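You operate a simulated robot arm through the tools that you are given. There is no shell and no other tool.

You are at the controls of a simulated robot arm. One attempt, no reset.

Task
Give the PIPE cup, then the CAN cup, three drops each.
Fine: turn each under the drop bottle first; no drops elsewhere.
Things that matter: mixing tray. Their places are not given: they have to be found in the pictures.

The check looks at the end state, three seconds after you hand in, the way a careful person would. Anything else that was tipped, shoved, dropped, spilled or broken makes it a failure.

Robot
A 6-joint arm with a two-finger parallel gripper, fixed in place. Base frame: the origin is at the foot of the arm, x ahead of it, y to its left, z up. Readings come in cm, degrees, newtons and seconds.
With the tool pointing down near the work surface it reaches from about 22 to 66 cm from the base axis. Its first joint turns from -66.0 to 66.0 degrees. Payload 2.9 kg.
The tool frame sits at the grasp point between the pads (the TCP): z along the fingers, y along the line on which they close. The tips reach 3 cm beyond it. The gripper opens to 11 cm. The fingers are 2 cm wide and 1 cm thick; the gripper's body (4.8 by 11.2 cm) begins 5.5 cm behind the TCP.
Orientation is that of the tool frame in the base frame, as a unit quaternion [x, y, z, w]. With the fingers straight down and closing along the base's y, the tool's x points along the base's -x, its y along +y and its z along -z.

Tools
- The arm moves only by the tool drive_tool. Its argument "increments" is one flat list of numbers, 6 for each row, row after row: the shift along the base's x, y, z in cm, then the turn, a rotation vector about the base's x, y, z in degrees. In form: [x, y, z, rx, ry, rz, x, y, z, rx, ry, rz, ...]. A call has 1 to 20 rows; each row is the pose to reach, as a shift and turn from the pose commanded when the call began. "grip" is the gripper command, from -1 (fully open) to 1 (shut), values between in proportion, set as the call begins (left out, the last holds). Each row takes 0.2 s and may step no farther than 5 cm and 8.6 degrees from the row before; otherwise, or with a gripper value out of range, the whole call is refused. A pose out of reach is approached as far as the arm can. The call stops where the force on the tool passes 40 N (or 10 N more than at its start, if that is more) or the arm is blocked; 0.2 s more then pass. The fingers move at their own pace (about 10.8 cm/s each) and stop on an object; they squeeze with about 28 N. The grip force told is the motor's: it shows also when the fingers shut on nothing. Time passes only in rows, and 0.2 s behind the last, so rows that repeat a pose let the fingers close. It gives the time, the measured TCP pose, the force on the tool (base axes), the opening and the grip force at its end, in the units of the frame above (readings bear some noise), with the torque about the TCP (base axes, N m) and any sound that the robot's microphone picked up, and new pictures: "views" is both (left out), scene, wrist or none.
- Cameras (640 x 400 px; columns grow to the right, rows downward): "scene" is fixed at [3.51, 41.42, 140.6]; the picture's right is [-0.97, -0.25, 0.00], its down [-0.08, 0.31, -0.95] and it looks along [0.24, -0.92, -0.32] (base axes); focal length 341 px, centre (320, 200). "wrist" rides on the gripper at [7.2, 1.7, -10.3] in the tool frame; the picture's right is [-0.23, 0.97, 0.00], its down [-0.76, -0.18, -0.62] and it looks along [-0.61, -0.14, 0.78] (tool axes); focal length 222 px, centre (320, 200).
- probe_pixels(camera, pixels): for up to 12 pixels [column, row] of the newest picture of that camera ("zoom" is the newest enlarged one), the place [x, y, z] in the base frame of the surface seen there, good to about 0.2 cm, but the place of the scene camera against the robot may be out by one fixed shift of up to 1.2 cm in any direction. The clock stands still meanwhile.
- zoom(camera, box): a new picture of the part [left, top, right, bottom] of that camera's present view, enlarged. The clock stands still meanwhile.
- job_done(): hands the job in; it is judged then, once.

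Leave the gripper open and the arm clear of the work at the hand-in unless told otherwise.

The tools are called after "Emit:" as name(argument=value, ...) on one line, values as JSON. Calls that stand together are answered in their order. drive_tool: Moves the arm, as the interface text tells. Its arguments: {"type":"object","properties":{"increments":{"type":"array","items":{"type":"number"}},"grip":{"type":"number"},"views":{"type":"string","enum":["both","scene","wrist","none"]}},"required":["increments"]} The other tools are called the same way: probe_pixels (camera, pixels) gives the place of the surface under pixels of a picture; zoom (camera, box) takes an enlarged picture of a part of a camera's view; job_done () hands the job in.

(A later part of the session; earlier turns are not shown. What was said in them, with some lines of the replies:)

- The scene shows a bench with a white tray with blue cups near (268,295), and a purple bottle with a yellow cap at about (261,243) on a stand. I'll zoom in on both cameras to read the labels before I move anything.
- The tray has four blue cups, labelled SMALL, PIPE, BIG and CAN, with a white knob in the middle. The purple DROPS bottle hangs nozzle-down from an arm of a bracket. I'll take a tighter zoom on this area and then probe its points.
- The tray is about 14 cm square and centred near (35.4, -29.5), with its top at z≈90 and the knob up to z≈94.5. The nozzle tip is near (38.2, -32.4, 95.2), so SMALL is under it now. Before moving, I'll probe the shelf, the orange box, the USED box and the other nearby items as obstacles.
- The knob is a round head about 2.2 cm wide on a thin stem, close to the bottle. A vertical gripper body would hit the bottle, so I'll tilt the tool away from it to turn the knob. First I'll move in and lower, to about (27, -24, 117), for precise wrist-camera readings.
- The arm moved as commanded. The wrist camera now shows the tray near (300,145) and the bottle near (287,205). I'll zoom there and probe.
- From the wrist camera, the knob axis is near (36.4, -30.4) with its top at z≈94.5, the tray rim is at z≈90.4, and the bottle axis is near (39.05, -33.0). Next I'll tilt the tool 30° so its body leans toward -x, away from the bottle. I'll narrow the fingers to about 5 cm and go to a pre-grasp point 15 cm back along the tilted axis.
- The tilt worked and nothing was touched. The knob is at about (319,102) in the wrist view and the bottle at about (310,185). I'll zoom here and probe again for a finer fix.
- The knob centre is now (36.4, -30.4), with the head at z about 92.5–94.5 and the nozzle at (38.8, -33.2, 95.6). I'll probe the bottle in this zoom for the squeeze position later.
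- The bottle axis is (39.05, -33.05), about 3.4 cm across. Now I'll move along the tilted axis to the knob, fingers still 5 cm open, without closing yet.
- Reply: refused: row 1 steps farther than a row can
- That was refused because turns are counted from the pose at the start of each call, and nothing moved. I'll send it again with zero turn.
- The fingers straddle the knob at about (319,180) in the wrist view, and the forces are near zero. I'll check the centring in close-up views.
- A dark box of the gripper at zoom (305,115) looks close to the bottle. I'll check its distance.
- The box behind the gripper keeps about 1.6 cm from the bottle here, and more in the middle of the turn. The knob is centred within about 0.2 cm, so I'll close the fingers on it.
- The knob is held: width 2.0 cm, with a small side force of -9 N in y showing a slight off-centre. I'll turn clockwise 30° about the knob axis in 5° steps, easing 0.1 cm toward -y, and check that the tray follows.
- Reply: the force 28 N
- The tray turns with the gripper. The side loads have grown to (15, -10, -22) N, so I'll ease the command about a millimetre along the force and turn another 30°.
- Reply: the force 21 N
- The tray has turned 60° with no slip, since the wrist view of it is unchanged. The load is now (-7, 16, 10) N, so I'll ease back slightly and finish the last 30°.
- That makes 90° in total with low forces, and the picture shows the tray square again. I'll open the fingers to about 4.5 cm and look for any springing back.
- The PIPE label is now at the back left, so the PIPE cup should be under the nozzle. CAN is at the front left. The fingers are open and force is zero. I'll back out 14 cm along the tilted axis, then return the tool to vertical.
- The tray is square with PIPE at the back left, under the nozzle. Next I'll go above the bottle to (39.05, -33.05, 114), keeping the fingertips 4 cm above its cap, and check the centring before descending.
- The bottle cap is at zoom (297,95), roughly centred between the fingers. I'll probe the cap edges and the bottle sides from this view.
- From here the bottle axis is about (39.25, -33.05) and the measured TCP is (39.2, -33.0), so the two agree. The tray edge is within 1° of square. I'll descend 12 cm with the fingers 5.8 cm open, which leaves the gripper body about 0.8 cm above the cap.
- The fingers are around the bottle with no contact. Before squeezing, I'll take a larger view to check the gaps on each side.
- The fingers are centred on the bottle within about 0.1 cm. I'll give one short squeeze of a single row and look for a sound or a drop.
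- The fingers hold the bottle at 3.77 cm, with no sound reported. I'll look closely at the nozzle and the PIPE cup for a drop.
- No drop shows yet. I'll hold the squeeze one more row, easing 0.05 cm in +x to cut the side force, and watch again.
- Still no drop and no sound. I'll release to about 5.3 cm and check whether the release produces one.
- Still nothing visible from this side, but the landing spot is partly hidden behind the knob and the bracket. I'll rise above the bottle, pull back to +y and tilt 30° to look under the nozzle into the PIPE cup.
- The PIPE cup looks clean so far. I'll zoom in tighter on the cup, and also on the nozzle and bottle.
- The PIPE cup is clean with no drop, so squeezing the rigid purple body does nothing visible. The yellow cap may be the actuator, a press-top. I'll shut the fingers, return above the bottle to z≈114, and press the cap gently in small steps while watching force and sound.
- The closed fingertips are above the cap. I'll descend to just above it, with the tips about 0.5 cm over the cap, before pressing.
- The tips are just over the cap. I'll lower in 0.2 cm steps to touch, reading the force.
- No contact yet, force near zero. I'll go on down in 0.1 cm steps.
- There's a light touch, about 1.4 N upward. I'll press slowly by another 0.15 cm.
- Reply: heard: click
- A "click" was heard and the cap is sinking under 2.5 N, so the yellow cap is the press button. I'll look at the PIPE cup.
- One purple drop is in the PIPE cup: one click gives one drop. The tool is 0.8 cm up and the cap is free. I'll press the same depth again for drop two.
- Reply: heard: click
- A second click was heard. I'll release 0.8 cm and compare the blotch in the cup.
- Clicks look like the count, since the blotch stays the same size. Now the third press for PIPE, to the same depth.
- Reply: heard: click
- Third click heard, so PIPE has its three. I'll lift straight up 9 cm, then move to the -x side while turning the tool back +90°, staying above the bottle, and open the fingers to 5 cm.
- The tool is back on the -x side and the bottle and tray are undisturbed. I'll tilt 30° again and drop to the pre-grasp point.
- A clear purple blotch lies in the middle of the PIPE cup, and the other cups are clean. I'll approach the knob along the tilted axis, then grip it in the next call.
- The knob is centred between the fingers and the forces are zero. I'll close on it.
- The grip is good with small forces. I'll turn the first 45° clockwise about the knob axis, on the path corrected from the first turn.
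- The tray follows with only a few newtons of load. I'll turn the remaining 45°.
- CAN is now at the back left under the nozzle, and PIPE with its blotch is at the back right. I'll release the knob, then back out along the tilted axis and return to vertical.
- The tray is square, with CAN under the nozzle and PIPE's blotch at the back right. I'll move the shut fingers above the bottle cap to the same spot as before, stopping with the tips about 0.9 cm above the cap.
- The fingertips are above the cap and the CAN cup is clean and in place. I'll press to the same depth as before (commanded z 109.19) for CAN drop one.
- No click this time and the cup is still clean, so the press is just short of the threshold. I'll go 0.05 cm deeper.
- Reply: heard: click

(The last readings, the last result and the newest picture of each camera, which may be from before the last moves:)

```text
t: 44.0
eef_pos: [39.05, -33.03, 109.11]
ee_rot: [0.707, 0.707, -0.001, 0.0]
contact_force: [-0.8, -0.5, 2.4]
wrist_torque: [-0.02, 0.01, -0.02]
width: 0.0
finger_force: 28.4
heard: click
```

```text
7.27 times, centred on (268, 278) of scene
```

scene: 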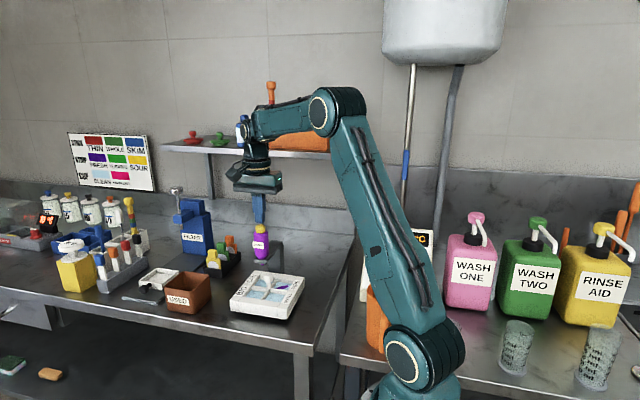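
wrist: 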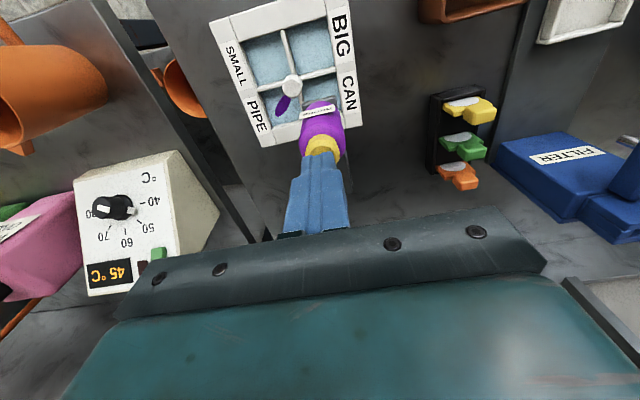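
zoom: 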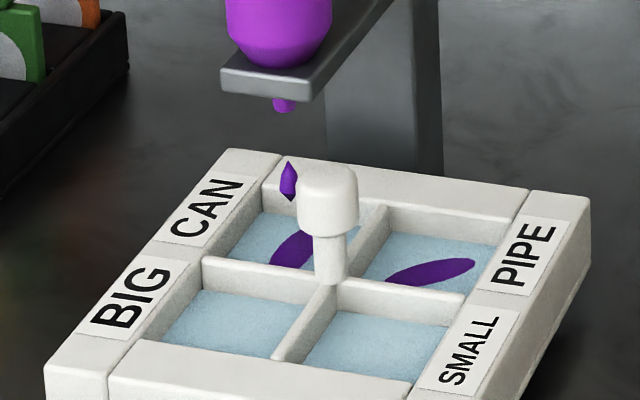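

A click was heard, and a drop is caught mid-fall at zoom (289,180) under the nozzle with a blotch in the CAN cup. I'll release by 0.8 cm and look again.

Emit:
drive_tool(increments=[0, 0, 0.4, 0, 0, 0, 0, 0, 0.85, 0, 0, 0], grip=1, views="none")

Emit:
zoom(camera="scene", box=[235, 250, 300, 305])

Emit:
zoom(camera="scene", box=[250, 265, 290, 295])

```text
t: 44.6
eef_pos: [39.16, -32.93, 109.97]
ee_rot: [0.707, 0.707, 0.0, -0.001]
contact_force: [-0.7, 0.4, -0.7]
wrist_torque: [0.0, 0.03, 0.02]
width: 0.0
finger_force: 28.2
```

```text
7.27 times, centred on (268, 278) of scene
```

zoom: 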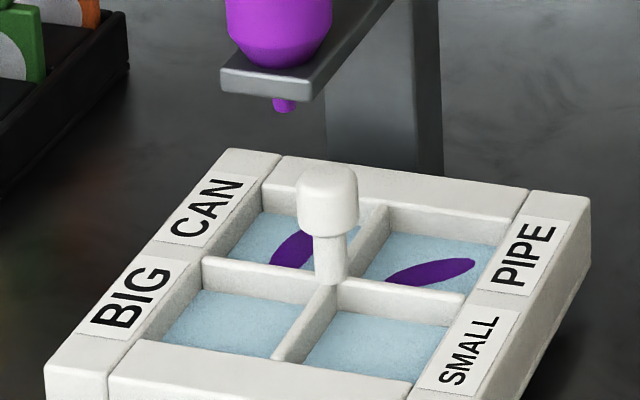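

```text
13.33 times, centred on (270, 280) of scene
```

zoom: 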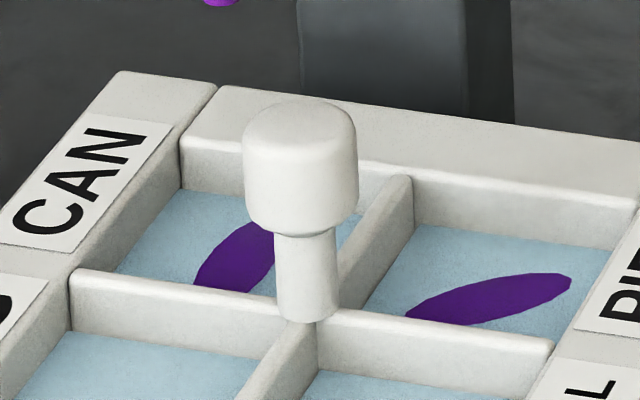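

Exactly one blotch in CAN and no change after the release. Now the second press for CAN, slightly deeper in one clean stroke to pass the threshold.

Emit:
drive_tool(increments=[0, 0, -0.4, 0, 0, 0, 0, 0, -0.65, 0, 0, 0, 0, 0, -0.88, 0, 0, 0], grip=1, views="none")

Emit:
zoom(camera="scene", box=[235, 250, 300, 305])

```text
t: 45.4
eef_pos: [39.15, -32.93, 109.09]
ee_rot: [0.707, 0.707, 0.0, 0.0]
contact_force: [0.5, -0.9, 1.7]
wrist_torque: [-0.01, -0.02, -0.01]
width: 0.0
finger_force: 28.2
heard: click
```

```text
7.27 times, centred on (268, 278) of scene
```

zoom: 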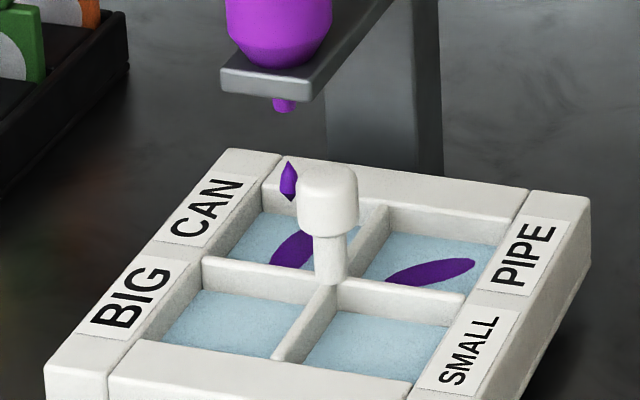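

Second click, with the same falling-drop marker at (289,180). I'll release, then do the third press.

Emit:
drive_tool(increments=[0, 0, 0.4, 0, 0, 0, 0, 0, 0.88, 0, 0, 0], grip=1, views="none")

Emit:
zoom(camera="scene", box=[235, 205, 290, 260])

```text
t: 46.0
eef_pos: [39.09, -33.08, 109.9]
ee_rot: [0.706, 0.708, 0.0, -0.001]
contact_force: [-0.5, 0.2, 0.5]
wrist_torque: [-0.04, 0.0, 0.0]
width: 0.0
finger_force: 28.1
```

```text
7.27 times, centred on (262, 232) of scene
```

zoom: 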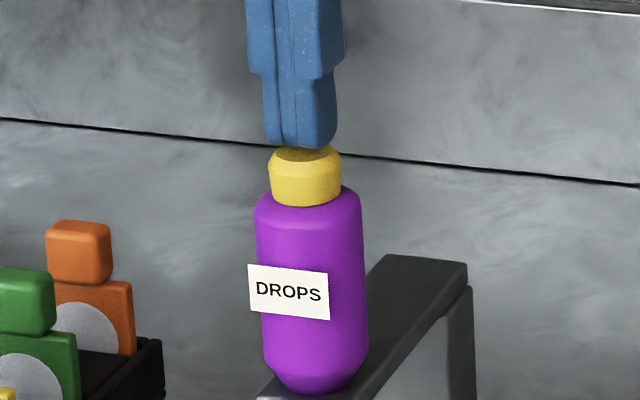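

The cap is back up and free of contact. Now the third press for CAN.

Emit:
drive_tool(increments=[0, 0, -0.4, 0, 0, 0, 0, 0, -0.65, 0, 0, 0, 0, 0, -0.88, 0, 0, 0], grip=1, views="none")

Emit:
zoom(camera="scene", box=[235, 250, 300, 305])

```text
t: 46.8
eef_pos: [39.12, -33.07, 109.12]
ee_rot: [0.707, 0.707, 0.0, 0.001]
contact_force: [1.3, 0.9, 2.8]
wrist_torque: [0.02, -0.03, 0.01]
width: 0.0
finger_force: 28.1
heard: click
```

```text
7.27 times, centred on (268, 278) of scene
```

zoom: 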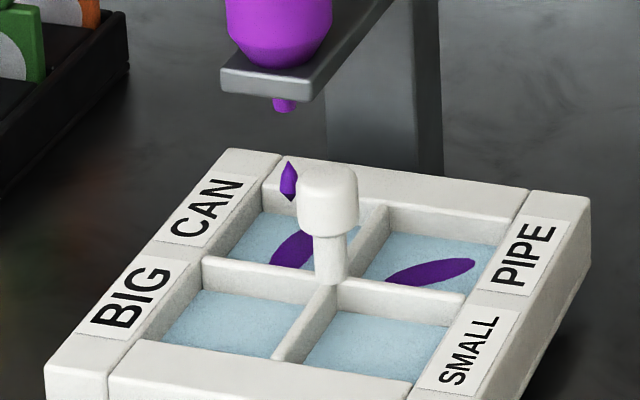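

Third click for CAN: three drops each are done. I'll lift straight up, move away toward the base side, and open the gripper.

Emit:
drive_tool(increments=[0, 0, 1, 0, 0, 0, 0, 0, 5, 0, 0, 0, 0, 0, 9, 0, 0, 0, -3, 1.5, 12, 0, 0, 0, -6, 3, 15, 0, 0, 0, -9, 4.5, 18, 0, 0, 0, -12, 6, 20, 0, 0, 0, -12, 6, 20, 0, 0, 0], grip=1, views="none")

Emit:
drive_tool(increments=[0, 0, 0, 0, 0, 0, 0, 0, 0, 0, 0, 0, 0, 0, 0, 0, 0, 0], grip=-1)

Emit:
zoom(camera="scene", box=[200, 210, 340, 330])

Emit:
zoom(camera="wrist", box=[240, 60, 420, 220])

```text
t: 48.6
eef_pos: [27.08, -26.98, 128.93]
ee_rot: [0.708, 0.707, 0.001, 0.0]
contact_force: [0.7, -0.5, 0.4]
wrist_torque: [-0.02, -0.01, 0.01]
width: 0.0
finger_force: 28.4
```

```text
t: 49.4
eef_pos: [27.16, -27.03, 129.06]
ee_rot: [0.706, 0.708, 0.001, 0.0]
contact_force: [0.6, 0.2, 0.7]
wrist_torque: [0.0, -0.01, 0.03]
width: 11.01
finger_force: 0.0
```

scene: 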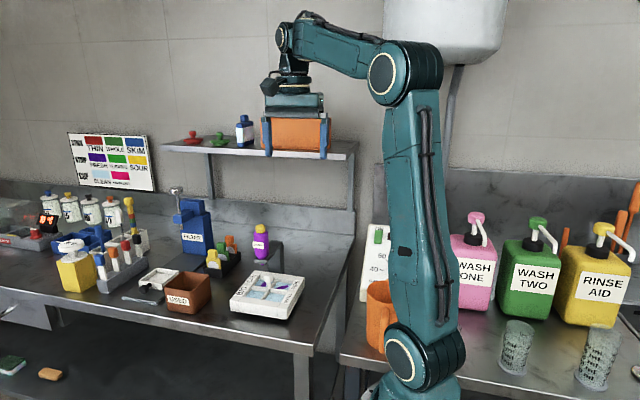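
wrist: 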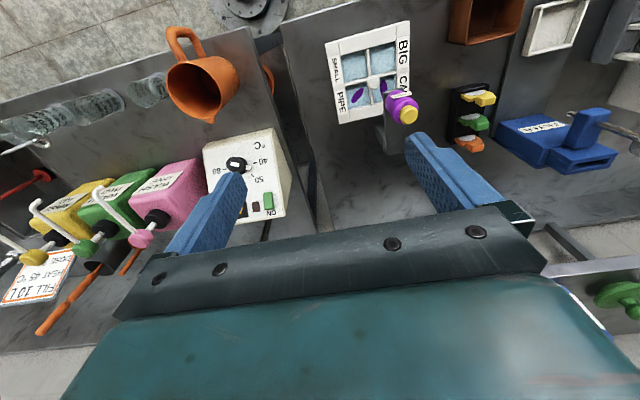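

```text
3.33 times, centred on (270, 270) of scene
```

zoom: 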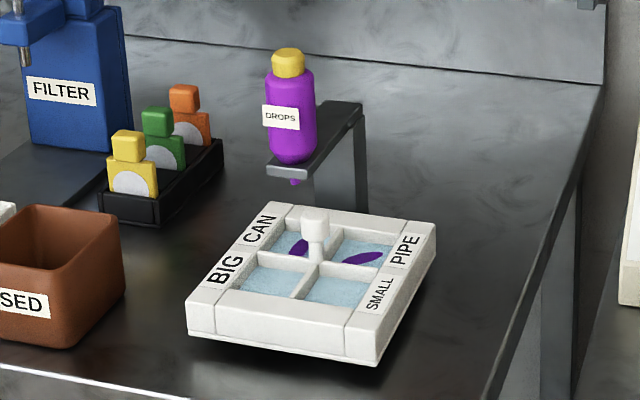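

```text
2.50 times, centred on (330, 140) of wrist
```

zoom: 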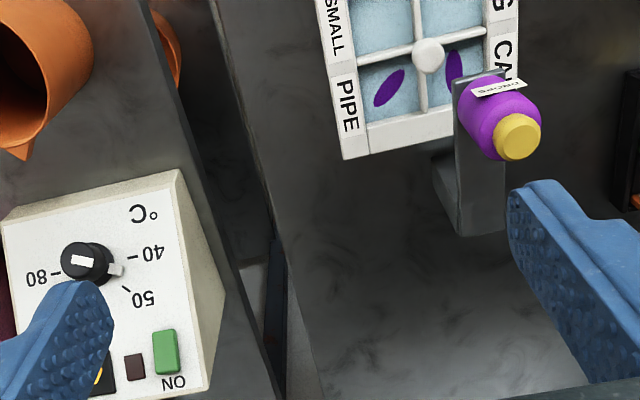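

PIPE and CAN each show their purple blotch after three clicks apiece, and SMALL and BIG are clean. The bottle, tray and everything around them look undisturbed. The gripper is open at 11 cm and the arm is clear at z≈129, so I'm handing in.

Emit:
job_done()

```text
The job is handed in.
```

I gave the PIPE cup three drops, then the CAN cup three drops, turning each one under the bottle first, and handed the job in. I have not seen the result of the check.

- **Drops:** the drops come from pressing the bottle's yellow cap, and each press that clicked gave one drop. I counted three clicks for PIPE and three for CAN. The purple blotch in a cup stays the same size after the first drop, so the count rests on the clicks, not on the pictures.
- **First try:** I squeezed the bottle body once before finding the cap. That gave no click and no drop, and the PIPE cup was still clean when I checked it.
- **End state:** the SMALL and BIG cups are clean, and the pictures show no drops elsewhere and nothing else moved. The tray stays turned with CAN under the nozzle. The gripper is open and the arm is clear of the work.
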